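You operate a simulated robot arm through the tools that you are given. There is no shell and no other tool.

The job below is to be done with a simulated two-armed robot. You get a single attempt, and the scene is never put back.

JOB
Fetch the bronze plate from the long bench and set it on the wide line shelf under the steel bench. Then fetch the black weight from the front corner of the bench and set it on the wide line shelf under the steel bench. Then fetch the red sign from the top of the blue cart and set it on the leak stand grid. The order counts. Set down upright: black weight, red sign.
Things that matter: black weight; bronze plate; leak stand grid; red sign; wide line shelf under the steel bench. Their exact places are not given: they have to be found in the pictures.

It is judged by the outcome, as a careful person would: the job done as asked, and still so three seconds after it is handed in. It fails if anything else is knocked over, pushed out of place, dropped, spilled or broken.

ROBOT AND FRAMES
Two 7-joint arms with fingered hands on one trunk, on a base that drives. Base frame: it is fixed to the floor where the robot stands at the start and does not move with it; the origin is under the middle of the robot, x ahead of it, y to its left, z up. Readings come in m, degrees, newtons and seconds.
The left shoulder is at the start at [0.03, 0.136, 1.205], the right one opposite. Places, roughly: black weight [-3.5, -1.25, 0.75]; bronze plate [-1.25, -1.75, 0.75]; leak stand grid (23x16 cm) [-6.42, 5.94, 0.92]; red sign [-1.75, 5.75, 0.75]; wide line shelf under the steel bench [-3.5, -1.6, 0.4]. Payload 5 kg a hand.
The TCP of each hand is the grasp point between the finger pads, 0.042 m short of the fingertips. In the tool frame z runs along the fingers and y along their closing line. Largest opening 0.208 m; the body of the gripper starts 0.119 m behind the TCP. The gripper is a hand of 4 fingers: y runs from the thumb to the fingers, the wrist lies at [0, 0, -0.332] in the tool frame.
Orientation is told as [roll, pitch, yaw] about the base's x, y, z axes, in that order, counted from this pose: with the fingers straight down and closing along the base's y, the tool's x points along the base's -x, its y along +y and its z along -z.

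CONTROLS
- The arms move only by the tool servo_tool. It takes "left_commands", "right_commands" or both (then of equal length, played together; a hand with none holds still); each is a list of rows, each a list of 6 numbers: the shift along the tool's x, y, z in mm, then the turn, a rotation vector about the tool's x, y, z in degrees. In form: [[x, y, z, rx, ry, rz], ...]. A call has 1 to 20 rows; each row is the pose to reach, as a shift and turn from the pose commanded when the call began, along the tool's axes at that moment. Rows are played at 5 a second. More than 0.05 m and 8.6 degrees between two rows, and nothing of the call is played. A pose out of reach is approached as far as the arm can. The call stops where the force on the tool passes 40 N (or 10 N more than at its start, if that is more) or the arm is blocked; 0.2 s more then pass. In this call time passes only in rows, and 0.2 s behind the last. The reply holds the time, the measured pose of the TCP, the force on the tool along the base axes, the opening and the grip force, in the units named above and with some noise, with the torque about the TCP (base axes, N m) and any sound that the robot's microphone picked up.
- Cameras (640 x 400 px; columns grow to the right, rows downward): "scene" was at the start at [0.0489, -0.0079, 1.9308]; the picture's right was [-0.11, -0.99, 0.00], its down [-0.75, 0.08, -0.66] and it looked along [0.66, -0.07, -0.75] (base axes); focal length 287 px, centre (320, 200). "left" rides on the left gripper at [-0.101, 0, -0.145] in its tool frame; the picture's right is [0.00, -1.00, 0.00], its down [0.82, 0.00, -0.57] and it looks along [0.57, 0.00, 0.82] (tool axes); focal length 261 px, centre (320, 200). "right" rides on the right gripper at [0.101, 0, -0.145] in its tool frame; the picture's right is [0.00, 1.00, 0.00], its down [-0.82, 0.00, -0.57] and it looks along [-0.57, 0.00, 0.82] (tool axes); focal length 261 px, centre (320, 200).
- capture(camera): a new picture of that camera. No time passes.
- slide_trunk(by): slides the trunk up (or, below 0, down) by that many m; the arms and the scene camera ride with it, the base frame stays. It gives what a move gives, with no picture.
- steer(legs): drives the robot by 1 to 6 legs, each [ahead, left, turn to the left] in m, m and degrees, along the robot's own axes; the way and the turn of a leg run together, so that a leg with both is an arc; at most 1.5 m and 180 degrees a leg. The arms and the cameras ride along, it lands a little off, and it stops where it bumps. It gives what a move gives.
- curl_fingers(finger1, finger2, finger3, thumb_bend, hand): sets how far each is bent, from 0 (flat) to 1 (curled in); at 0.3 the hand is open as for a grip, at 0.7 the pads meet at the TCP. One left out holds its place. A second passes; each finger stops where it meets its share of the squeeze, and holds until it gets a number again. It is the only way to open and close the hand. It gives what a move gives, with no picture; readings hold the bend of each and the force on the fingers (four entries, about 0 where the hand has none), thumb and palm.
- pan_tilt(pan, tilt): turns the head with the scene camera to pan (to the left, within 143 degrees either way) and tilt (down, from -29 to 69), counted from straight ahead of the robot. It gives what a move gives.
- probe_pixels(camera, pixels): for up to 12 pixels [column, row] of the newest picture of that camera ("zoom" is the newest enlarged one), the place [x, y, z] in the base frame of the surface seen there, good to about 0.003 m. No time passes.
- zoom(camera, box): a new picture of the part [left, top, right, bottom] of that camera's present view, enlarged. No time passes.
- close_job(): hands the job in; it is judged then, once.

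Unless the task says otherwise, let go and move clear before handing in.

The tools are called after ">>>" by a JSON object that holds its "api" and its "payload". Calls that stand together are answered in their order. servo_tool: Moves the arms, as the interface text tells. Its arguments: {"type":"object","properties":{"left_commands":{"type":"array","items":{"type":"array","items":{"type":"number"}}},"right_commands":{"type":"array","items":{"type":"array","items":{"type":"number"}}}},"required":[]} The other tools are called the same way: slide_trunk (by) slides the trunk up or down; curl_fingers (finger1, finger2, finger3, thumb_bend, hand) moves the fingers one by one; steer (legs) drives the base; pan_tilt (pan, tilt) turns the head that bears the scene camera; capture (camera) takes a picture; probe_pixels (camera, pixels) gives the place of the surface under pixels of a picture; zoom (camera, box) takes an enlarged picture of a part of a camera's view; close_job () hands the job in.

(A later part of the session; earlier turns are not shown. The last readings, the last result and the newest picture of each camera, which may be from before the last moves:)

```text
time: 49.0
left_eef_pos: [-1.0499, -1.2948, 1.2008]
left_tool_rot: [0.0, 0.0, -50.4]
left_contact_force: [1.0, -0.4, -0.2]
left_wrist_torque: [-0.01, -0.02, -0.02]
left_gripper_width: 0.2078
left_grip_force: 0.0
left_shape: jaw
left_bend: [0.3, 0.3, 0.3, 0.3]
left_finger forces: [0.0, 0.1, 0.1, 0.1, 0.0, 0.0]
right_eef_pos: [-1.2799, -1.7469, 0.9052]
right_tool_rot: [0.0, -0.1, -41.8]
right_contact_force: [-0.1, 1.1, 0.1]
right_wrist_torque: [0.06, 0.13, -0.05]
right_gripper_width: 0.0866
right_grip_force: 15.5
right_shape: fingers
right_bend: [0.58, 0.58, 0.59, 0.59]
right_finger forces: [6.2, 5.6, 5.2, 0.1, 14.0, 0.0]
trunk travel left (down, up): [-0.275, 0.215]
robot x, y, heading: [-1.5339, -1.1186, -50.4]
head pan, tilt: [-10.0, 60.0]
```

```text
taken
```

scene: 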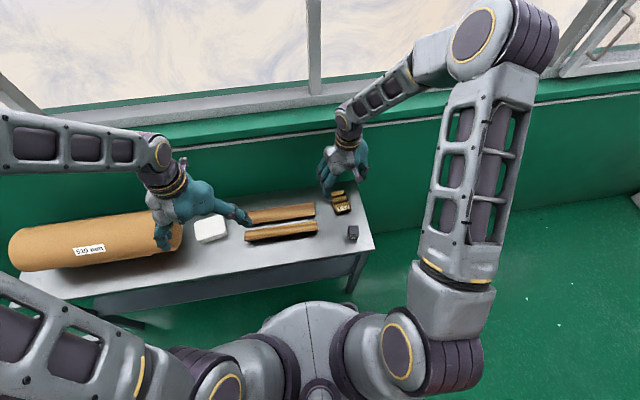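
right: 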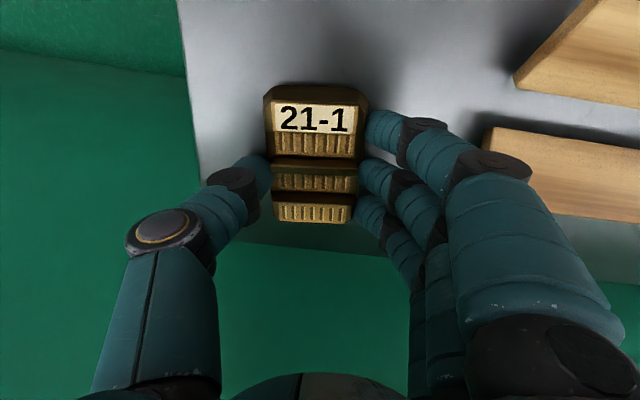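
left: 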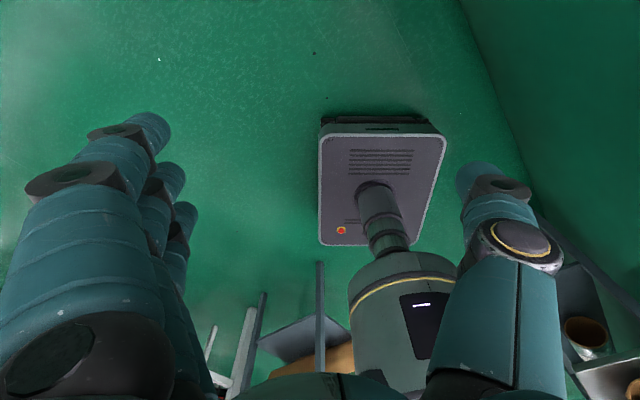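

All three fingers (about 5–6 N each) and the thumb (14 N) are pressing on the plate. I'll command a little more curl for a firmer squeeze, then test with a small lift.

>>> {"api": "curl_fingers", "payload": {"hand": "right", "finger1": 0.75, "finger2": 0.75, "finger3": 0.75, "thumb_bend": 0.75}}

>>> {"api": "servo_tool", "payload": {"right_commands": [[0, 0, -10, 0, 0, 0], [0, 0, -20, 0, 0, 0], [0, 0, -40, 0, 0, 0]]}}

>>> {"api": "capture", "payload": {"camera": "right"}}

>>> {"api": "zoom", "payload": {"camera": "scene", "box": [290, 150, 390, 250]}}

```text
time: 50.0
left_eef_pos: [-1.0492, -1.2935, 1.2019]
left_tool_rot: [0.1, -0.1, -50.5]
left_contact_force: [0.2, 0.4, 0.0]
left_wrist_torque: [0.02, 0.0, 0.02]
left_gripper_width: 0.2077
left_grip_force: 0.1
left_shape: jaw
left_bend: [0.3, 0.3, 0.3, 0.3]
left_finger forces: [0.0, 0.0, 0.0, 0.0, 0.0, 0.0]
right_eef_pos: [-1.2813, -1.7453, 0.9035]
right_tool_rot: [-0.1, -0.1, -41.9]
right_contact_force: [-1.2, 1.5, 4.7]
right_wrist_torque: [-0.13, 0.21, -0.03]
right_gripper_width: 0.0853
right_grip_force: 19.4
right_shape: fingers
right_bend: [0.58, 0.58, 0.59, 0.6]
right_finger forces: [7.1, 7.0, 6.6, 0.0, 19.3, 0.0]
trunk travel left (down, up): [-0.275, 0.215]
robot x, y, heading: [-1.5333, -1.1198, -50.4]
head pan, tilt: [-10.0, 60.0]
```

```text
time: 50.8
left_eef_pos: [-1.0498, -1.2937, 1.2013]
left_tool_rot: [0.0, 0.0, -50.4]
left_contact_force: [0.1, -0.1, 0.3]
left_wrist_torque: [-0.06, -0.04, 0.01]
left_gripper_width: 0.2077
left_grip_force: 0.1
left_shape: jaw
left_bend: [0.3, 0.3, 0.3, 0.3]
left_finger forces: [0.1, 0.0, 0.1, 0.0, 0.0, 0.0]
right_eef_pos: [-1.2806, -1.7457, 0.9458]
right_tool_rot: [0.1, -0.1, -41.8]
right_contact_force: [-1.2, 2.1, -5.8]
right_wrist_torque: [-0.08, -0.12, -0.06]
right_gripper_width: 0.0846
right_grip_force: 16.8
right_shape: fingers
right_bend: [0.58, 0.59, 0.59, 0.6]
right_finger forces: [5.5, 5.6, 5.7, 0.0, 17.9, 0.1]
trunk travel left (down, up): [-0.275, 0.215]
robot x, y, heading: [-1.5326, -1.1167, -50.3]
head pan, tilt: [-10.0, 60.0]
```

```text
taken
```

right: 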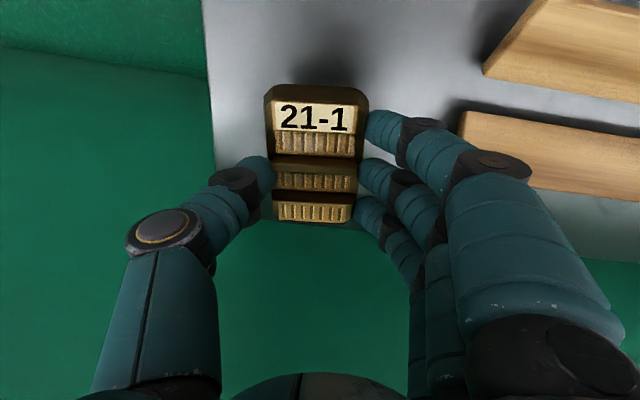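

```text
4.00 times, centred on (340, 200) of scene
```

zoom: 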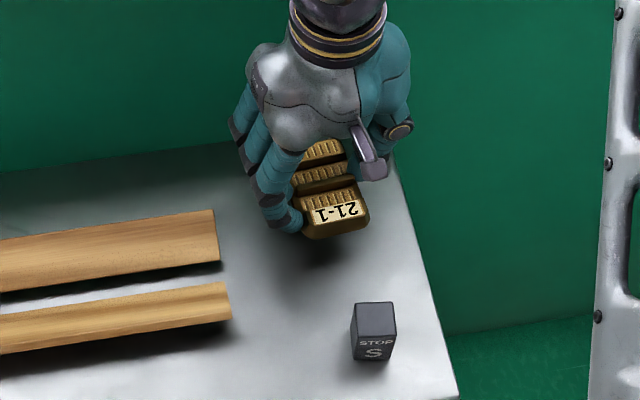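

The plate is lifted and held steadily (load about 6 N). I'll raise it and pull it in towards the body before driving.

>>> {"api": "servo_tool", "payload": {"right_commands": [[0, 0, -45, 0, 0, 0], [0, 0, -90, 0, 0, 0], [20, 0, -130, 0, 0, 0], [50, 0, -160, 0, 0, 0], [80, 0, -180, 0, 0, 0], [110, 0, -190, 0, 0, 0], [140, 0, -200, 0, 0, 0]]}}

>>> {"api": "steer", "payload": {"legs": [[-0.2, 0, 0], [0, 0, -90]]}}

>>> {"api": "pan_tilt", "payload": {"pan": 0, "tilt": 35}}

>>> {"api": "capture", "payload": {"camera": "scene"}}

>>> {"api": "capture", "payload": {"camera": "right"}}

```text
time: 52.4
left_eef_pos: [-1.0508, -1.293, 1.2007]
left_tool_rot: [0.0, -0.1, -50.2]
left_contact_force: [-0.1, 0.8, -0.7]
left_wrist_torque: [-0.09, -0.08, 0.04]
left_gripper_width: 0.2077
left_grip_force: 0.0
left_shape: jaw
left_bend: [0.3, 0.3, 0.3, 0.3]
left_finger forces: [0.0, 0.0, 0.1, 0.0, 0.1, 0.1]
right_eef_pos: [-1.3858, -1.6528, 1.1449]
right_tool_rot: [0.1, -0.2, -41.8]
right_contact_force: [0.5, -0.4, -5.0]
right_wrist_torque: [-0.09, -0.14, 0.0]
right_gripper_width: 0.0844
right_grip_force: 17.5
right_shape: fingers
right_bend: [0.58, 0.59, 0.59, 0.61]
right_finger forces: [5.4, 5.5, 5.3, 0.0, 18.6, 0.0]
trunk travel left (down, up): [-0.275, 0.215]
robot x, y, heading: [-1.5384, -1.1174, -50.2]
head pan, tilt: [-10.0, 60.0]
```

```text
time: 57.8
left_eef_pos: [-1.8312, -1.4536, 1.2002]
left_tool_rot: [-0.1, 0.0, -139.3]
left_contact_force: [0.1, 0.2, -0.2]
left_wrist_torque: [-0.04, -0.01, -0.01]
left_gripper_width: 0.208
left_grip_force: 0.0
left_shape: jaw
left_bend: [0.3, 0.3, 0.3, 0.3]
left_finger forces: [0.0, 0.1, 0.0, 0.1, 0.0, 0.1]
right_eef_pos: [-2.1957, -1.124, 1.1453]
right_tool_rot: [0.0, -0.1, -130.8]
right_contact_force: [-0.4, -0.2, -5.5]
right_wrist_torque: [-0.03, 0.01, -0.02]
right_gripper_width: 0.0843
right_grip_force: 17.5
right_shape: fingers
right_bend: [0.58, 0.59, 0.59, 0.61]
right_finger forces: [5.3, 5.4, 5.4, 0.0, 18.6, 0.0]
trunk travel left (down, up): [-0.275, 0.215]
robot x, y, heading: [-1.6632, -0.9623, -139.1]
head pan, tilt: [-10.0, 60.0]
```

```text
time: 58.6
left_eef_pos: [-1.831, -1.4518, 1.2013]
left_tool_rot: [-0.1, 0.1, -139.3]
left_contact_force: [0.0, 0.3, -0.3]
left_wrist_torque: [0.01, 0.01, -0.02]
left_gripper_width: 0.2077
left_grip_force: 0.1
left_shape: jaw
left_bend: [0.3, 0.3, 0.3, 0.3]
left_finger forces: [0.0, 0.1, 0.0, 0.0, 0.0, 0.0]
right_eef_pos: [-2.1953, -1.1238, 1.1447]
right_tool_rot: [0.0, 0.0, -130.8]
right_contact_force: [-0.5, 0.3, -5.1]
right_wrist_torque: [-0.05, 0.03, -0.02]
right_gripper_width: 0.0842
right_grip_force: 17.3
right_shape: fingers
right_bend: [0.58, 0.59, 0.59, 0.61]
right_finger forces: [5.4, 5.4, 5.4, 0.0, 18.7, 0.0]
trunk travel left (down, up): [-0.275, 0.215]
robot x, y, heading: [-1.6595, -0.9668, -139.3]
head pan, tilt: [0.0, 35.0]
```

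```text
taken
```

scene: 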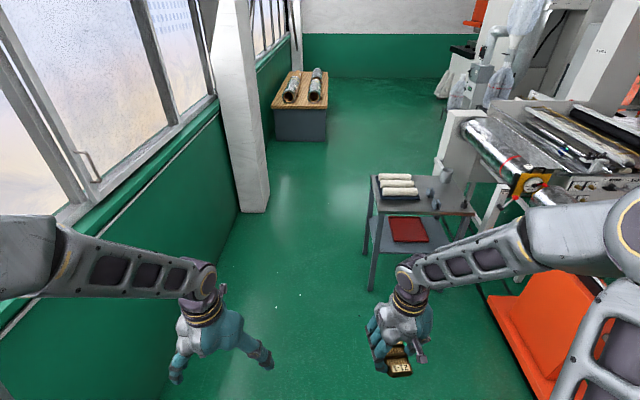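

```text
taken
```

right: 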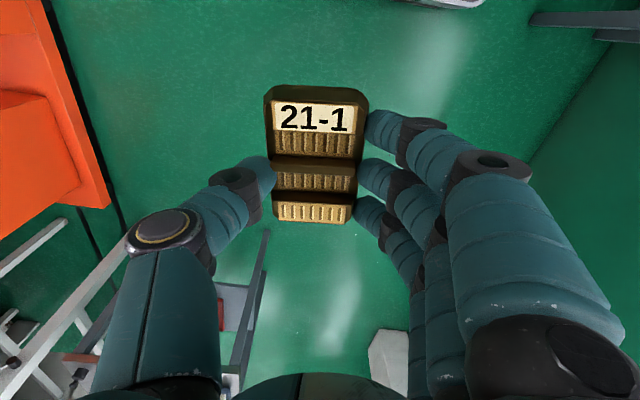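

The plate rides safely in the hand, and the steel bench is ahead-right (380–470, 175–290). I'll probe its corners and shelf.

>>> {"api": "probe_pixels", "payload": {"camera": "scene", "pixels": [[381, 213], [372, 177], [473, 212], [461, 210], [385, 250], [440, 247], [375, 220], [410, 228], [392, 218], [428, 240], [500, 320], [445, 235]]}}

>>> {"api": "zoom", "payload": {"camera": "scene", "box": [350, 160, 510, 300]}}

```text
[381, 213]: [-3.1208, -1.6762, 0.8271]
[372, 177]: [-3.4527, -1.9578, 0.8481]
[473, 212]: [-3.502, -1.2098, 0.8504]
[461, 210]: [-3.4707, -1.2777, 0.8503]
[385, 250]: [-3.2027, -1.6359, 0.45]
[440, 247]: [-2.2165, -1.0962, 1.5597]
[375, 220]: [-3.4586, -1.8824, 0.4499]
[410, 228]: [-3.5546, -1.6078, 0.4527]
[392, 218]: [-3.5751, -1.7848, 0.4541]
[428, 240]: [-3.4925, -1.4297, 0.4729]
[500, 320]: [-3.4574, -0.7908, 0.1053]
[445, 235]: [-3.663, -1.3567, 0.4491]
```

```text
2.86 times, centred on (430, 230) of scene
```

zoom: 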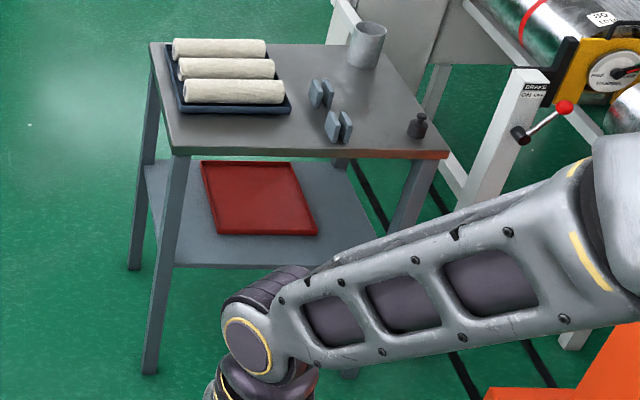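

The bench top's front edge runs from (-3.12,-1.68) to (-3.50,-1.21), with its depth along heading -139.7°. The red tray sits mid-shelf and leaves a free strip about 12 cm deep along the front. I'll drive close for a better look.

>>> {"api": "steer", "payload": {"legs": [[0.78, -0.44, -0.4]]}}

>>> {"api": "pan_tilt", "payload": {"pan": -5, "tilt": 55}}

>>> {"api": "capture", "payload": {"camera": "scene"}}

>>> {"api": "capture", "payload": {"camera": "right"}}

>>> {"api": "capture", "payload": {"camera": "left"}}

```text
time: 63.4
left_eef_pos: [-2.7197, -1.6218, 1.2018]
left_tool_rot: [0.0, 0.2, -139.9]
left_contact_force: [-0.3, -0.3, 0.4]
left_wrist_torque: [-0.02, -0.04, 0.0]
left_gripper_width: 0.2078
left_grip_force: 0.1
left_shape: jaw
left_bend: [0.3, 0.3, 0.3, 0.3]
left_finger forces: [0.0, 0.0, 0.1, 0.1, 0.1, 0.1]
right_eef_pos: [-3.0811, -1.2902, 1.1448]
right_tool_rot: [0.0, -0.1, -131.3]
right_contact_force: [0.2, -1.0, -5.4]
right_wrist_torque: [-0.07, -0.03, -0.01]
right_gripper_width: 0.0843
right_grip_force: 17.3
right_shape: fingers
right_bend: [0.58, 0.59, 0.59, 0.61]
right_finger forces: [5.3, 5.3, 5.4, 0.0, 18.8, 0.0]
trunk travel left (down, up): [-0.275, 0.215]
robot x, y, heading: [-2.5456, -1.1366, -139.8]
head pan, tilt: [0.0, 35.0]
```

```text
time: 64.2
left_eef_pos: [-2.7198, -1.6224, 1.1999]
left_tool_rot: [0.0, 0.0, -139.9]
left_contact_force: [0.0, 0.2, 0.4]
left_wrist_torque: [0.01, 0.02, 0.03]
left_gripper_width: 0.2078
left_grip_force: 0.0
left_shape: jaw
left_bend: [0.3, 0.3, 0.3, 0.3]
left_finger forces: [0.1, 0.0, 0.1, 0.0, 0.0, 0.0]
right_eef_pos: [-3.0803, -1.2892, 1.1451]
right_tool_rot: [-0.1, -0.1, -131.3]
right_contact_force: [-0.5, 0.3, -4.5]
right_wrist_torque: [-0.06, 0.04, 0.01]
right_gripper_width: 0.0842
right_grip_force: 17.2
right_shape: fingers
right_bend: [0.58, 0.59, 0.59, 0.61]
right_finger forces: [5.5, 5.4, 5.4, 0.0, 18.8, 0.2]
trunk travel left (down, up): [-0.275, 0.215]
robot x, y, heading: [-2.5464, -1.1405, -140.1]
head pan, tilt: [-5.0, 55.0]
```

```text
taken
```

scene: 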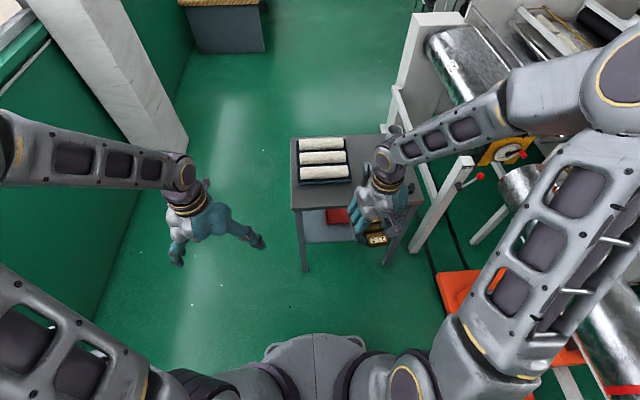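

```text
taken
```

right: 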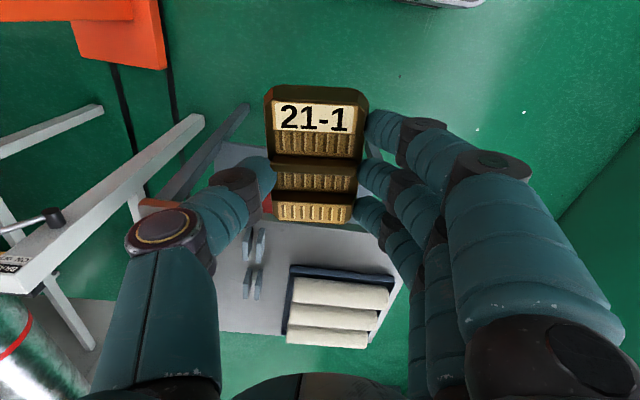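

```text
taken
```

left: 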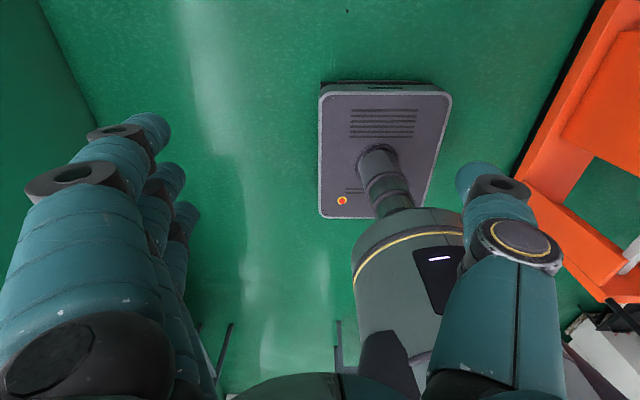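

The bench is right ahead and the plate is steady. I'll probe my base footprint in the left picture and the bench and shelf points in view.

>>> {"api": "probe_pixels", "payload": {"camera": "left", "pixels": [[322, 95], [448, 97], [425, 215], [325, 215], [385, 90]]}}

>>> {"api": "probe_pixels", "payload": {"camera": "scene", "pixels": [[293, 207], [290, 140], [310, 235], [345, 238], [335, 215], [300, 212], [305, 268]]}}

>>> {"api": "zoom", "payload": {"camera": "scene", "box": [270, 120, 430, 280]}}

```text
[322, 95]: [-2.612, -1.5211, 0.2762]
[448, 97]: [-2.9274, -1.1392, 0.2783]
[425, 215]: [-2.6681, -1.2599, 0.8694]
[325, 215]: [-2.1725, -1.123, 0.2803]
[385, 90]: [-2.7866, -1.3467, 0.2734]
```

```text
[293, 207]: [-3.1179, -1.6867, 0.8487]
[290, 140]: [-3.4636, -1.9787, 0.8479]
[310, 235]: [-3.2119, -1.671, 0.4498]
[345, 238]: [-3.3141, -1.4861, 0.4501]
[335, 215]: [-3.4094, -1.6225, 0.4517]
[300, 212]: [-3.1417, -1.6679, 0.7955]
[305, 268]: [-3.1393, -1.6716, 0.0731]
```

```text
2.50 times, centred on (350, 200) of scene
```

zoom: 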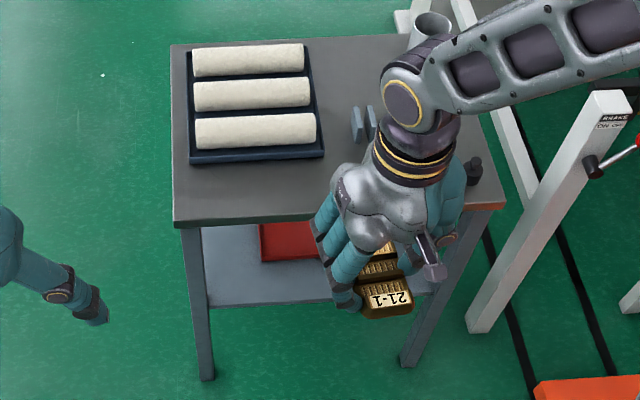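

My base box reaches 0.30 m ahead and 0.25 m to each side and is 0.28 m high, so there is room. I'll move 0.12 m closer and lower the trunk, keeping the hand in front of the bench edge.

>>> {"api": "steer", "payload": {"legs": [[0.11, 0, 0]]}}

>>> {"api": "slide_trunk", "payload": {"by": -0.27}}

>>> {"api": "capture", "payload": {"camera": "scene"}}

>>> {"api": "capture", "payload": {"camera": "right"}}

```text
time: 65.4
left_eef_pos: [-2.8029, -1.6938, 1.2005]
left_tool_rot: [0.0, 0.2, -139.9]
left_contact_force: [-1.1, -0.7, -0.7]
left_wrist_torque: [0.03, -0.09, -0.03]
left_gripper_width: 0.2082
left_grip_force: 0.0
left_shape: jaw
left_bend: [0.3, 0.3, 0.3, 0.3]
left_finger forces: [0.0, 0.1, 0.0, 0.0, 0.0, 0.0]
right_eef_pos: [-3.1648, -1.3612, 1.1454]
right_tool_rot: [0.0, -0.2, -131.4]
right_contact_force: [-0.6, 0.0, -5.5]
right_wrist_torque: [0.01, -0.08, 0.01]
right_gripper_width: 0.0845
right_grip_force: 17.7
right_shape: fingers
right_bend: [0.58, 0.59, 0.59, 0.61]
right_finger forces: [5.4, 5.4, 5.3, 0.0, 18.9, 0.0]
trunk travel left (down, up): [-0.275, 0.215]
robot x, y, heading: [-2.6281, -1.2052, -139.9]
head pan, tilt: [-5.0, 55.0]
```

```text
time: 68.2
left_eef_pos: [-2.8019, -1.6938, 0.9315]
left_tool_rot: [0.1, 0.0, -139.9]
left_contact_force: [0.2, -0.1, 0.2]
left_wrist_torque: [0.01, 0.01, 0.03]
left_gripper_width: 0.2077
left_grip_force: 0.1
left_shape: jaw
left_bend: [0.3, 0.3, 0.3, 0.3]
left_finger forces: [0.1, 0.0, 0.1, 0.1, 0.1, 0.0]
right_eef_pos: [-3.1644, -1.3593, 0.8746]
right_tool_rot: [0.0, -0.1, -131.4]
right_contact_force: [0.4, -0.1, -5.4]
right_wrist_torque: [-0.01, -0.02, -0.01]
right_gripper_width: 0.0842
right_grip_force: 17.8
right_shape: fingers
right_bend: [0.58, 0.59, 0.59, 0.61]
right_finger forces: [5.4, 5.3, 5.4, 0.0, 19.0, 0.0]
trunk travel left (down, up): [-0.005, 0.485]
robot x, y, heading: [-2.6254, -1.2065, -140.0]
head pan, tilt: [-5.0, 55.0]
```

```text
taken
```

scene: 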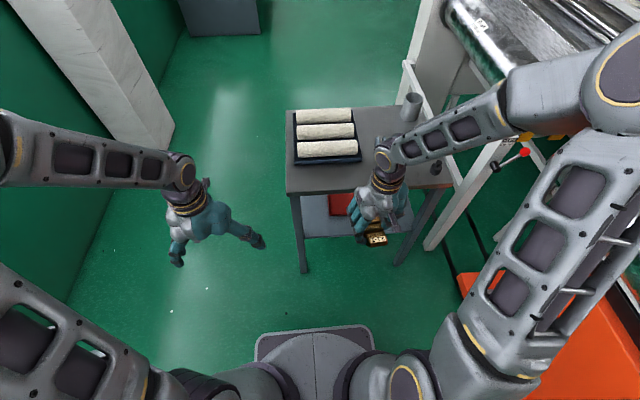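

```text
taken
```

right: 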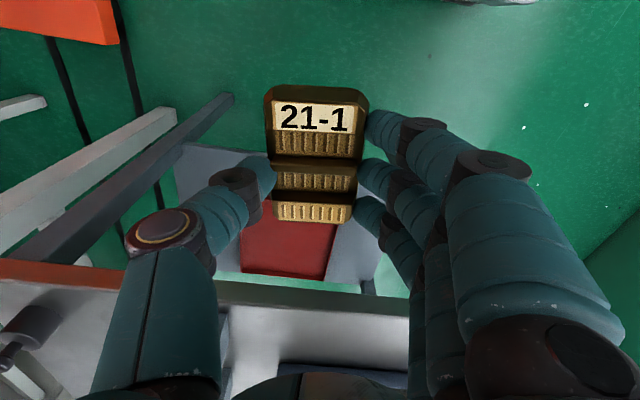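

The plate is in front of the bench with clear space below. I'll go down beside the front edge, align the yaw with the bench and shift a little left.

>>> {"api": "servo_tool", "payload": {"right_commands": [[-2, 15, 35, 0, 0, 2.1], [-5, 30, 70, 0, 0, 4.2], [-7, 45, 105, 0, 0, 6.3], [-10, 59, 140, 0, 0, 8.4], [-10, 59, 185, 0, 0, 8.4], [-10, 59, 230, 0, 0, 8.4]]}}

>>> {"api": "capture", "payload": {"camera": "right"}}

>>> {"api": "capture", "payload": {"camera": "scene"}}

```text
time: 69.6
left_eef_pos: [-2.8016, -1.6934, 0.9296]
left_tool_rot: [0.0, 0.1, -139.9]
left_contact_force: [0.3, -0.4, -0.6]
left_wrist_torque: [0.02, 0.0, 0.02]
left_gripper_width: 0.2081
left_grip_force: 0.0
left_shape: jaw
left_bend: [0.3, 0.3, 0.3, 0.3]
left_finger forces: [0.0, 0.0, 0.1, 0.1, 0.0, 0.0]
right_eef_pos: [-3.1276, -1.4067, 0.6449]
right_tool_rot: [-0.2, -0.1, -139.8]
right_contact_force: [-0.4, -1.6, -4.3]
right_wrist_torque: [0.01, -0.11, 0.01]
right_gripper_width: 0.0838
right_grip_force: 17.4
right_shape: fingers
right_bend: [0.58, 0.59, 0.59, 0.61]
right_finger forces: [5.5, 5.1, 5.2, 0.0, 19.5, 0.0]
trunk travel left (down, up): [-0.005, 0.485]
robot x, y, heading: [-2.6329, -1.2045, -139.9]
head pan, tilt: [-5.0, 55.0]
```

```text
taken
```

right: 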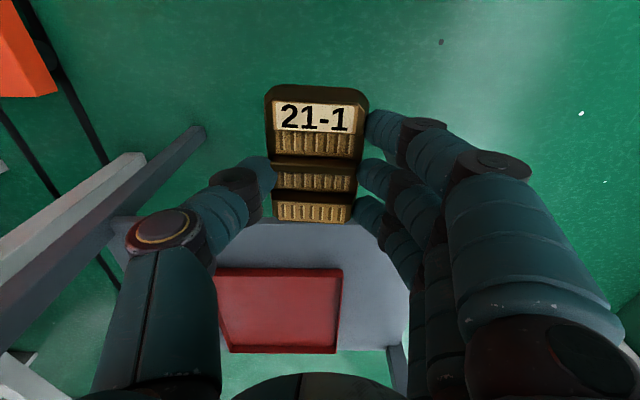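

```text
taken
```

scene: 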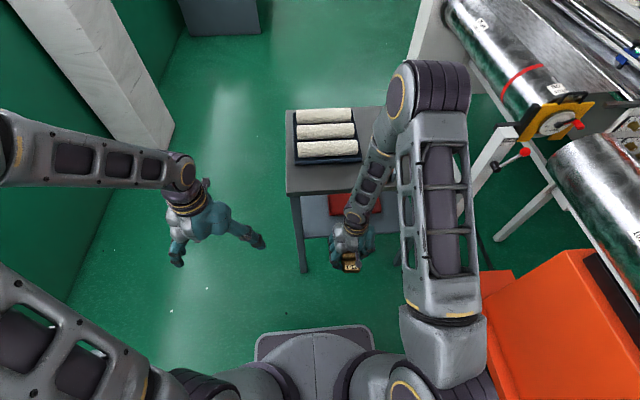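

The shelf and red tray are now clearly in view: tray front edge at row 268, shelf front edge at row about 222. I'll probe them and my forearm.

>>> {"api": "probe_pixels", "payload": {"camera": "right", "pixels": [[250, 232], [370, 226], [280, 270], [338, 270], [222, 272], [233, 350], [336, 350], [375, 300], [400, 345], [300, 250]]}}

>>> {"api": "probe_pixels", "payload": {"camera": "scene", "pixels": [[435, 75], [405, 95], [372, 160], [375, 190], [440, 110], [350, 225], [455, 165], [340, 190]]}}

>>> {"api": "zoom", "payload": {"camera": "scene", "box": [280, 90, 480, 290]}}

```text
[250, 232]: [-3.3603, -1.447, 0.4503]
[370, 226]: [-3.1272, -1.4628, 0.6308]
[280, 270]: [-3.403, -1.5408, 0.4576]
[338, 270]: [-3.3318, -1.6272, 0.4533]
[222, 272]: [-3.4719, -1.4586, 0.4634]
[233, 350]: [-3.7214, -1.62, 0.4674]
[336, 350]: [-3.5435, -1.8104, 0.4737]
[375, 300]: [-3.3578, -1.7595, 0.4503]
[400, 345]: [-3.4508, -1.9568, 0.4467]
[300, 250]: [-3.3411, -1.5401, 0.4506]
```

```text
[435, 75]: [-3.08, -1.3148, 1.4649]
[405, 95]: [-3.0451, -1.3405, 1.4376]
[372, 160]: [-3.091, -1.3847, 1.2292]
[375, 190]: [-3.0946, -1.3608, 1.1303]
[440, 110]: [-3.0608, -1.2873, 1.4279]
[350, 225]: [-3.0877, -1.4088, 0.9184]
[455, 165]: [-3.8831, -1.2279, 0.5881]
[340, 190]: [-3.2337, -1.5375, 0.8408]
```

```text
2.00 times, centred on (380, 190) of scene
```

zoom: 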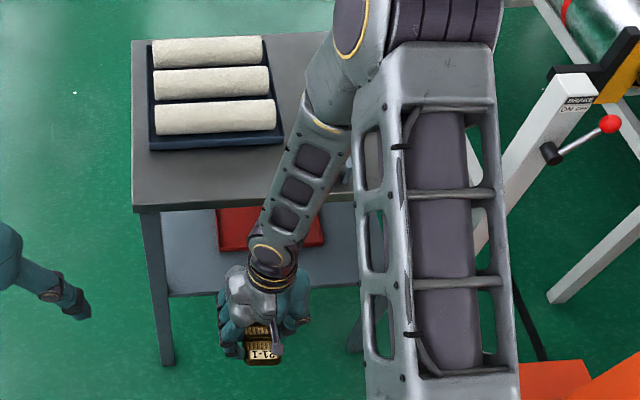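

The tray's front edge is 12.5 cm behind the bench front, so the plate fits lengthwise in the front strip at my present line. I'll tilt the hand 20° so the wrist stays outside the bench edge, then ease the plate in over the shelf.

>>> {"api": "servo_tool", "payload": {"right_commands": [[0, 0, 0, 0, -7, 0], [0, 0, 15, 0, -14, 0], [-15, 0, 35, 0, -20, 0], [-55, 0, 55, 0, -20, 0], [-95, 0, 75, 0, -20, 0], [-135, 0, 90, 0, -20, 0], [-175, 0, 95, 0, -20, 0]]}}

>>> {"api": "capture", "payload": {"camera": "right"}}

>>> {"api": "zoom", "payload": {"camera": "scene", "box": [280, 90, 480, 290]}}

```text
time: 71.2
left_eef_pos: [-2.8031, -1.6932, 0.9312]
left_tool_rot: [0.0, 0.2, -139.8]
left_contact_force: [0.0, -0.2, -0.4]
left_wrist_torque: [-0.03, -0.1, -0.01]
left_gripper_width: 0.2079
left_grip_force: 0.0
left_shape: jaw
left_bend: [0.3, 0.3, 0.3, 0.3]
left_finger forces: [0.1, 0.0, 0.0, 0.1, 0.0, 0.0]
right_eef_pos: [-3.2604, -1.5198, 0.5479]
right_tool_rot: [0.0, -20.0, -139.8]
right_contact_force: [1.1, 0.1, -5.8]
right_wrist_torque: [-0.1, -0.01, 0.04]
right_gripper_width: 0.0837
right_grip_force: 17.5
right_shape: fingers
right_bend: [0.58, 0.59, 0.59, 0.61]
right_finger forces: [6.0, 4.8, 4.9, 0.0, 18.6, 0.0]
trunk travel left (down, up): [-0.005, 0.485]
robot x, y, heading: [-2.6274, -1.2055, -139.8]
head pan, tilt: [-5.0, 55.0]
```

```text
taken
```

right: 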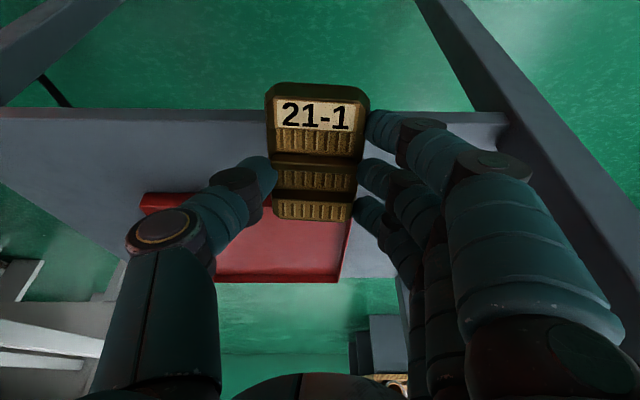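

```text
2.00 times, centred on (380, 190) of scene
```

zoom: 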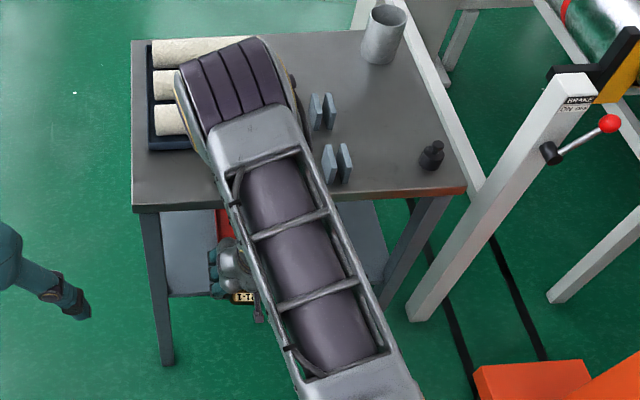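

The plate is over the shelf front strip and nothing touched. I'll check the shelf edge and plate end positions before going further in.

>>> {"api": "probe_pixels", "payload": {"camera": "right", "pixels": [[200, 108], [200, 125], [390, 115], [450, 122], [150, 195], [320, 278], [320, 85], [318, 100], [320, 215], [260, 190]]}}

```text
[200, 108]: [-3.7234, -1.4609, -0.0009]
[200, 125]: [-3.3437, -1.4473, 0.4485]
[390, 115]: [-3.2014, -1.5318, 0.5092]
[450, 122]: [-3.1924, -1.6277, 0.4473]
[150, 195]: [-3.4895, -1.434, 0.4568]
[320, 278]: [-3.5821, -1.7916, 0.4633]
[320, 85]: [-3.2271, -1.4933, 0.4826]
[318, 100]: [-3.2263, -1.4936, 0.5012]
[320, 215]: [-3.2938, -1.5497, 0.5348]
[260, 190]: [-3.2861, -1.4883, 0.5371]
```

The near end of the plate is still about 4 cm outside the shelf edge. I'll tilt 4° more for wrist clearance and move in 44 mm, then lower gently.

>>> {"api": "servo_tool", "payload": {"right_commands": [[0, 0, 0, 0, -4, 0], [-20.7, 0, 7.5, 0, -4, 0], [-41.4, 0, 15, 0, -4, 0]]}}

>>> {"api": "capture", "payload": {"camera": "right"}}

>>> {"api": "probe_pixels", "payload": {"camera": "right", "pixels": [[200, 100], [320, 85], [318, 95], [320, 215], [450, 115], [440, 105], [390, 107]]}}

```text
time: 72.0
left_eef_pos: [-2.8022, -1.6937, 0.9306]
left_tool_rot: [0.0, 0.1, -139.9]
left_contact_force: [-0.8, 0.3, -0.4]
left_wrist_torque: [0.01, 0.0, 0.01]
left_gripper_width: 0.2082
left_grip_force: 0.1
left_shape: jaw
left_bend: [0.3, 0.3, 0.3, 0.3]
left_finger forces: [0.0, 0.0, 0.0, 0.0, 0.1, 0.0]
right_eef_pos: [-3.2934, -1.548, 0.5496]
right_tool_rot: [-0.1, -23.9, -139.8]
right_contact_force: [0.5, 0.2, -5.5]
right_wrist_torque: [-0.12, 0.02, 0.03]
right_gripper_width: 0.0837
right_grip_force: 16.7
right_shape: fingers
right_bend: [0.58, 0.59, 0.59, 0.61]
right_finger forces: [5.9, 4.9, 4.9, 0.1, 18.5, 0.0]
trunk travel left (down, up): [-0.005, 0.485]
robot x, y, heading: [-2.6267, -1.2084, -139.9]
head pan, tilt: [-5.0, 55.0]
```

```text
taken
```

right: 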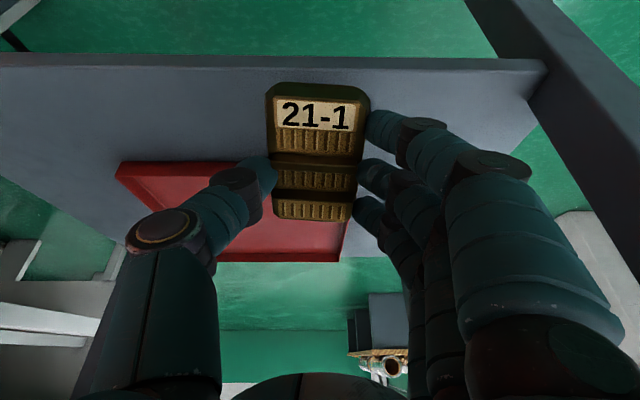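

```text
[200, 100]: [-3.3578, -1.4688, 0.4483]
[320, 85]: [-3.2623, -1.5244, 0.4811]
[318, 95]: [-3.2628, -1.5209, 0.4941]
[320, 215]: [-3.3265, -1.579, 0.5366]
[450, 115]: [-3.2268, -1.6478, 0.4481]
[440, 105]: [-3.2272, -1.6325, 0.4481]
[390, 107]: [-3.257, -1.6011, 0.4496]
```

The plate's near end is now just inside the shelf edge, about 2.7 cm above it. I'll lower it to near contact.

>>> {"api": "servo_tool", "payload": {"right_commands": [[2, 0, 11, 0, 0, 0], [5, 0, 18, 0, 0, 0], [6.5, 0, 21.5, 0, 0, 0]]}}

>>> {"api": "servo_tool", "payload": {"right_commands": [[0.8, 0, 1.8, 0, 0, 0]]}}

>>> {"api": "capture", "payload": {"camera": "right"}}

```text
time: 72.8
left_eef_pos: [-2.8021, -1.693, 0.9302]
left_tool_rot: [0.0, 0.0, -139.9]
left_contact_force: [0.0, -0.1, 0.0]
left_wrist_torque: [-0.02, 0.0, -0.03]
left_gripper_width: 0.2081
left_grip_force: 0.0
left_shape: jaw
left_bend: [0.3, 0.3, 0.3, 0.3]
left_finger forces: [0.0, 0.0, 0.1, 0.1, 0.0, 0.1]
right_eef_pos: [-3.2968, -1.5508, 0.5277]
right_tool_rot: [0.1, -24.1, -139.7]
right_contact_force: [1.1, 0.8, -5.7]
right_wrist_torque: [0.02, -0.05, 0.01]
right_gripper_width: 0.0837
right_grip_force: 17.4
right_shape: fingers
right_bend: [0.58, 0.59, 0.59, 0.61]
right_finger forces: [6.1, 4.9, 4.8, 0.0, 18.4, 0.0]
trunk travel left (down, up): [-0.005, 0.485]
robot x, y, heading: [-2.6285, -1.207, -139.8]
head pan, tilt: [-5.0, 55.0]
```

```text
time: 73.2
left_eef_pos: [-2.8014, -1.6924, 0.9309]
left_tool_rot: [0.0, 0.2, -139.9]
left_contact_force: [0.5, 0.1, -0.4]
left_wrist_torque: [0.0, 0.01, 0.01]
left_gripper_width: 0.2079
left_grip_force: 0.1
left_shape: jaw
left_bend: [0.3, 0.3, 0.3, 0.3]
left_finger forces: [0.0, 0.0, 0.0, 0.1, 0.1, 0.0]
right_eef_pos: [-3.2969, -1.5518, 0.5252]
right_tool_rot: [0.0, -24.1, -139.9]
right_contact_force: [1.0, 0.6, -4.7]
right_wrist_torque: [0.02, -0.04, 0.02]
right_gripper_width: 0.0838
right_grip_force: 17.4
right_shape: fingers
right_bend: [0.58, 0.59, 0.59, 0.61]
right_finger forces: [6.2, 4.9, 4.8, 0.0, 18.4, 0.0]
trunk travel left (down, up): [-0.005, 0.485]
robot x, y, heading: [-2.6274, -1.2019, -139.7]
head pan, tilt: [-5.0, 55.0]
```

```text
taken
```

right: 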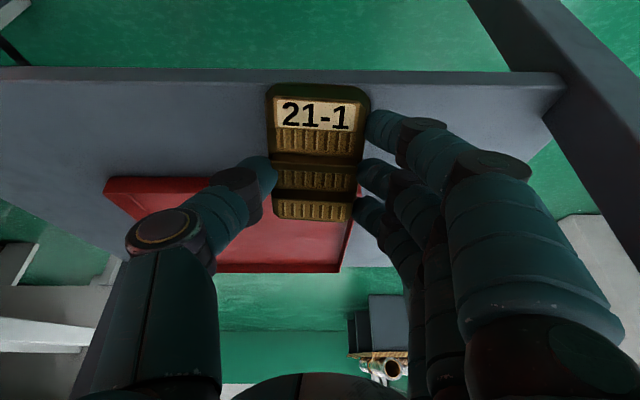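

The near end appears right at the shelf's top edge (row 82), with no contact yet. I'll move 7 mm further in, then continue down in small steps until it touches.

>>> {"api": "servo_tool", "payload": {"right_commands": [[-6.4, 0, 2.8, 0, 0, 0], [-5.6, 0, 4.6, 0, 0, 0], [-5.2, 0, 5.5, 0, 0, 0]]}}

>>> {"api": "servo_tool", "payload": {"right_commands": [[0.8, 0, 1.8, 0, 0, 0]]}}

>>> {"api": "capture", "payload": {"camera": "right"}}

```text
time: 74.0
left_eef_pos: [-2.8015, -1.6931, 0.9316]
left_tool_rot: [0.0, 0.1, -139.8]
left_contact_force: [-0.5, -0.4, -0.6]
left_wrist_torque: [0.02, 0.02, 0.02]
left_gripper_width: 0.2078
left_grip_force: 0.0
left_shape: jaw
left_bend: [0.3, 0.3, 0.3, 0.3]
left_finger forces: [0.0, 0.0, 0.1, 0.0, 0.0, 0.0]
right_eef_pos: [-3.3011, -1.5552, 0.522]
right_tool_rot: [0.0, -24.0, -139.8]
right_contact_force: [-0.4, -0.4, -4.7]
right_wrist_torque: [0.07, -0.05, -0.01]
right_gripper_width: 0.0835
right_grip_force: 17.2
right_shape: fingers
right_bend: [0.58, 0.59, 0.59, 0.61]
right_finger forces: [6.4, 4.7, 4.7, 0.0, 19.0, 0.0]
trunk travel left (down, up): [-0.005, 0.485]
robot x, y, heading: [-2.6289, -1.2086, -139.7]
head pan, tilt: [-5.0, 55.0]
```

```text
time: 74.4
left_eef_pos: [-2.8019, -1.6929, 0.9311]
left_tool_rot: [0.0, 0.1, -139.9]
left_contact_force: [-0.4, 0.8, -0.3]
left_wrist_torque: [0.01, 0.02, -0.02]
left_gripper_width: 0.2078
left_grip_force: 0.0
left_shape: jaw
left_bend: [0.3, 0.3, 0.3, 0.3]
left_finger forces: [0.0, 0.0, 0.0, 0.0, 0.0, 0.0]
right_eef_pos: [-3.3013, -1.555, 0.5215]
right_tool_rot: [0.0, -24.1, -139.9]
right_contact_force: [-1.0, -1.1, -2.6]
right_wrist_torque: [0.09, -0.05, 0.02]
right_gripper_width: 0.0835
right_grip_force: 18.2
right_shape: fingers
right_bend: [0.58, 0.59, 0.59, 0.61]
right_finger forces: [7.2, 4.8, 4.6, 0.0, 19.4, 0.0]
trunk travel left (down, up): [-0.005, 0.485]
robot x, y, heading: [-2.6283, -1.2037, -140.0]
head pan, tilt: [-5.0, 55.0]
```

```text
taken
```

right: 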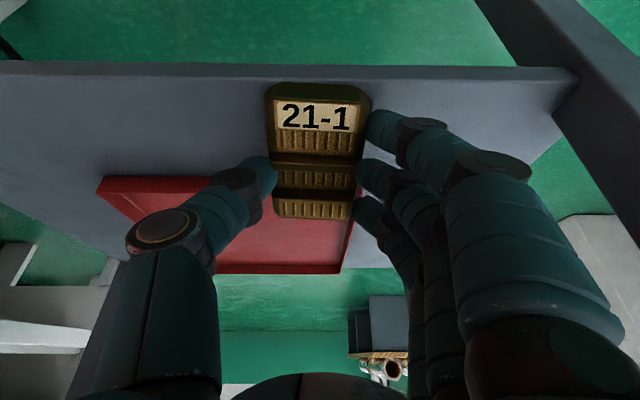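

The shelf has begun to carry the plate's near edge, as the load fell from 5 to 2.6 N. I'll back off 3 mm from the tray, settle it with a little contact, and then loosen the fingers in very small steps.

>>> {"api": "servo_tool", "payload": {"right_commands": [[2.3, 0, -2.2, 0, 0, 0], [3.1, 0, 1.0, 0, 0, 0], [3.5, 0, 1.5, 0, 0, 0]]}}

>>> {"api": "curl_fingers", "payload": {"hand": "right", "finger1": 0.58, "finger2": 0.583, "finger3": 0.583, "thumb_bend": 0.605}}

>>> {"api": "capture", "payload": {"camera": "right"}}

```text
time: 75.2
left_eef_pos: [-2.8014, -1.6937, 0.9304]
left_tool_rot: [0.0, 0.1, -139.9]
left_contact_force: [0.6, -0.6, -0.9]
left_wrist_torque: [-0.01, 0.01, 0.04]
left_gripper_width: 0.208
left_grip_force: 0.0
left_shape: jaw
left_bend: [0.3, 0.3, 0.3, 0.3]
left_finger forces: [0.0, 0.0, 0.0, 0.0, 0.1, 0.1]
right_eef_pos: [-3.2995, -1.5526, 0.518]
right_tool_rot: [0.0, -24.1, -139.8]
right_contact_force: [-0.1, 1.0, -1.8]
right_wrist_torque: [0.2, -0.07, 0.02]
right_gripper_width: 0.0834
right_grip_force: 19.1
right_shape: fingers
right_bend: [0.58, 0.59, 0.6, 0.61]
right_finger forces: [8.3, 4.9, 4.6, 0.0, 20.4, 0.1]
trunk travel left (down, up): [-0.005, 0.485]
robot x, y, heading: [-2.6278, -1.2088, -139.9]
head pan, tilt: [-5.0, 55.0]
```

```text
time: 76.2
left_eef_pos: [-2.802, -1.6931, 0.9308]
left_tool_rot: [0.1, 0.0, -140.0]
left_contact_force: [1.3, -0.8, 0.1]
left_wrist_torque: [-0.02, 0.01, -0.01]
left_gripper_width: 0.2079
left_grip_force: 0.1
left_shape: jaw
left_bend: [0.3, 0.3, 0.3, 0.3]
left_finger forces: [0.0, 0.1, 0.1, 0.0, 0.0, 0.0]
right_eef_pos: [-3.2989, -1.5524, 0.5177]
right_tool_rot: [0.0, -24.1, -139.8]
right_contact_force: [-0.5, -1.1, 1.0]
right_wrist_torque: [-0.06, 0.06, -0.02]
right_gripper_width: 0.0825
right_grip_force: 1.7
right_shape: fingers
right_bend: [0.56, 0.58, 0.58, 0.6]
right_finger forces: [1.6, 0.0, 0.0, 0.0, 1.6, 0.0]
trunk travel left (down, up): [-0.005, 0.485]
robot x, y, heading: [-2.6288, -1.2086, -139.7]
head pan, tilt: [-5.0, 55.0]
```

```text
taken
```

right: 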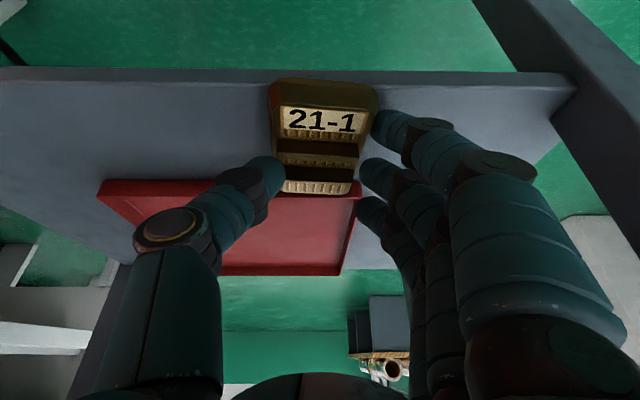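

The plate has pivoted down quietly and lies nearly flat on the shelf, with only 1.6 N left at finger 1 and the thumb. I'll open further and probe how it lies.

>>> {"api": "curl_fingers", "payload": {"hand": "right", "finger1": 0.52, "finger2": 0.54, "finger3": 0.54, "thumb_bend": 0.55}}

>>> {"api": "capture", "payload": {"camera": "right"}}

>>> {"api": "probe_pixels", "payload": {"camera": "right", "pixels": [[320, 85], [320, 95], [318, 120], [318, 150], [316, 188], [276, 120], [370, 120], [240, 90], [240, 78], [292, 165], [350, 175]]}}

```text
time: 77.2
left_eef_pos: [-2.8028, -1.6936, 0.9306]
left_tool_rot: [-0.1, 0.0, -139.9]
left_contact_force: [-0.6, 0.1, -0.2]
left_wrist_torque: [0.0, 0.01, 0.0]
left_gripper_width: 0.2079
left_grip_force: 0.0
left_shape: jaw
left_bend: [0.3, 0.3, 0.3, 0.3]
left_finger forces: [0.0, 0.0, 0.1, 0.0, 0.0, 0.0]
right_eef_pos: [-3.2995, -1.5524, 0.5194]
right_tool_rot: [0.0, -24.1, -139.8]
right_contact_force: [-0.8, 0.0, -0.4]
right_wrist_torque: [-0.02, 0.03, -0.02]
right_gripper_width: 0.1019
right_grip_force: 0.1
right_shape: fingers
right_bend: [0.52, 0.54, 0.54, 0.55]
right_finger forces: [0.1, 0.1, 0.0, 0.0, 0.1, 0.0]
trunk travel left (down, up): [-0.005, 0.485]
robot x, y, heading: [-2.6288, -1.2063, -140.1]
head pan, tilt: [-5.0, 55.0]
```

```text
taken
```

right: 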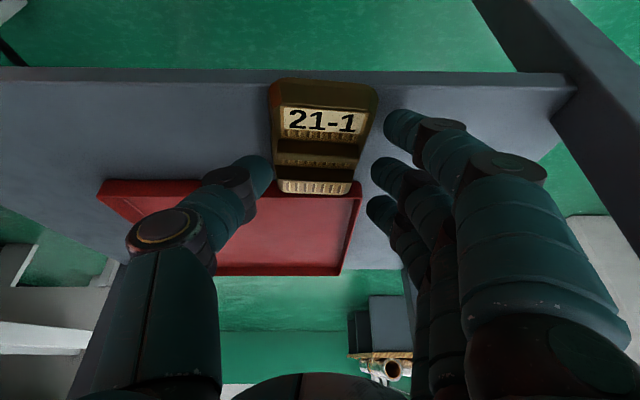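

```text
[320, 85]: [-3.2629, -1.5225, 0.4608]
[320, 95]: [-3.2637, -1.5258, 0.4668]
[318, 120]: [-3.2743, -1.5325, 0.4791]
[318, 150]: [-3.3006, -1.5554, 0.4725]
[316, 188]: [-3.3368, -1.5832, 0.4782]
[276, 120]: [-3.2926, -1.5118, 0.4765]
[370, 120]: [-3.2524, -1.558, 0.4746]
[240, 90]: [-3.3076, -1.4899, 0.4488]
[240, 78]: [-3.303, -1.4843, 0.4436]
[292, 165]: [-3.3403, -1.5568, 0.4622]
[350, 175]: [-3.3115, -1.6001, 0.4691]
```

The plate lies flat on the shelf (top at 0.479 at both ends), clear of the tray, with its near end about flush with the shelf edge. I'll open a bit more and draw the hand up and out.

>>> {"api": "curl_fingers", "payload": {"hand": "right", "finger1": 0.46, "finger2": 0.46, "finger3": 0.46, "thumb_bend": 0.47}}

>>> {"api": "servo_tool", "payload": {"right_commands": [[0, 0, -20, 0, 0, 0], [0, 0, -45, 0, 0, 0], [35, 0, -70, 0, 0, 0], [75, 0, -87, 0, 0, 0], [115, 0, -105, 0, 0, 0], [150, 0, -120, 0, 0, 0]]}}

>>> {"api": "capture", "payload": {"camera": "right"}}

>>> {"api": "capture", "payload": {"camera": "scene"}}

```text
time: 78.2
left_eef_pos: [-2.8019, -1.6939, 0.9303]
left_tool_rot: [-0.1, 0.0, -139.8]
left_contact_force: [-0.7, 0.6, 0.0]
left_wrist_torque: [0.01, 0.0, 0.01]
left_gripper_width: 0.208
left_grip_force: 0.0
left_shape: jaw
left_bend: [0.3, 0.3, 0.3, 0.3]
left_finger forces: [0.0, 0.0, 0.1, 0.0, 0.1, 0.0]
right_eef_pos: [-3.2993, -1.5532, 0.5182]
right_tool_rot: [0.0, -24.1, -139.8]
right_contact_force: [0.3, -0.7, -0.5]
right_wrist_torque: [0.02, 0.03, -0.01]
right_gripper_width: 0.1377
right_grip_force: 0.1
right_shape: fingers
right_bend: [0.46, 0.46, 0.46, 0.47]
right_finger forces: [0.0, 0.0, 0.0, 0.0, 0.0, 0.0]
trunk travel left (down, up): [-0.005, 0.485]
robot x, y, heading: [-2.632, -1.2062, -139.8]
head pan, tilt: [-5.0, 55.0]
```

```text
time: 79.6
left_eef_pos: [-2.802, -1.6937, 0.9306]
left_tool_rot: [-0.1, 0.0, -139.9]
left_contact_force: [0.2, 1.0, -0.8]
left_wrist_torque: [0.0, 0.04, 0.02]
left_gripper_width: 0.208
left_grip_force: 0.1
left_shape: jaw
left_bend: [0.3, 0.3, 0.3, 0.3]
left_finger forces: [0.0, 0.0, 0.0, 0.0, 0.1, 0.0]
right_eef_pos: [-3.1569, -1.4338, 0.5679]
right_tool_rot: [0.0, -24.2, -139.8]
right_contact_force: [0.0, -0.2, 0.9]
right_wrist_torque: [0.01, -0.05, -0.04]
right_gripper_width: 0.1381
right_grip_force: 0.0
right_shape: fingers
right_bend: [0.46, 0.46, 0.46, 0.47]
right_finger forces: [0.0, 0.1, 0.1, 0.0, 0.0, 0.0]
trunk travel left (down, up): [-0.005, 0.485]
robot x, y, heading: [-2.6292, -1.2104, -140.1]
head pan, tilt: [-5.0, 55.0]
```

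```text
taken
```

right: 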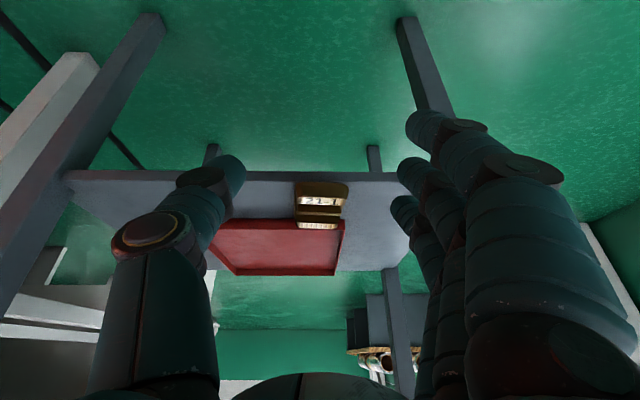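

```text
taken
```

scene: 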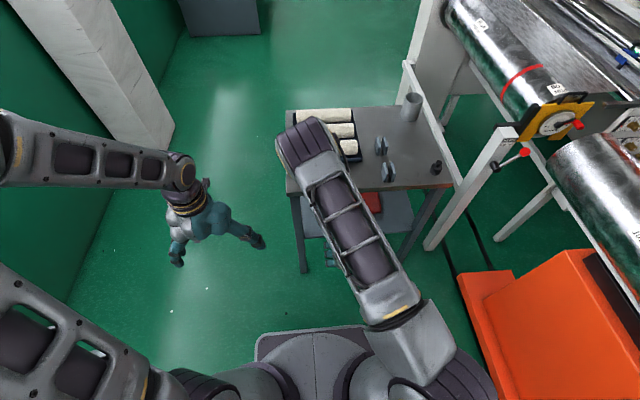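

The hand is out, and the plate lies on the shelf in front of the tray (320,205). I'll zoom in on the plate and on the black weight.

>>> {"api": "zoom", "payload": {"camera": "right", "box": [200, 150, 420, 290]}}

>>> {"api": "zoom", "payload": {"camera": "scene", "box": [370, 130, 470, 210]}}

>>> {"api": "probe_pixels", "payload": {"camera": "zoom", "pixels": [[430, 230], [430, 200], [420, 255], [330, 305], [505, 285]]}}

```text
2.86 times, centred on (310, 220) of right
```

zoom: 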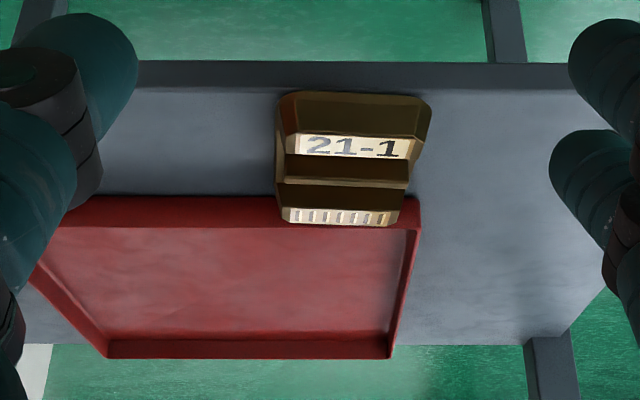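

```text
5.00 times, centred on (420, 170) of scene
```

zoom: 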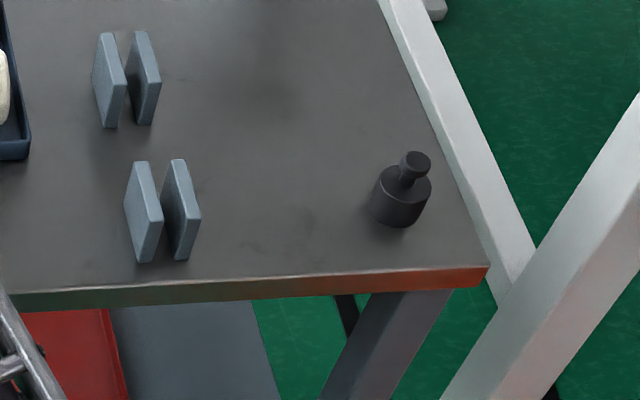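

```text
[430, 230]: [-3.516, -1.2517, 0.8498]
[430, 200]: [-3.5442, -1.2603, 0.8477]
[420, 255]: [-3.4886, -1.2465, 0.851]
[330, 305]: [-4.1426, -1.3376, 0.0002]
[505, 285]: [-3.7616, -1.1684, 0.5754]
```

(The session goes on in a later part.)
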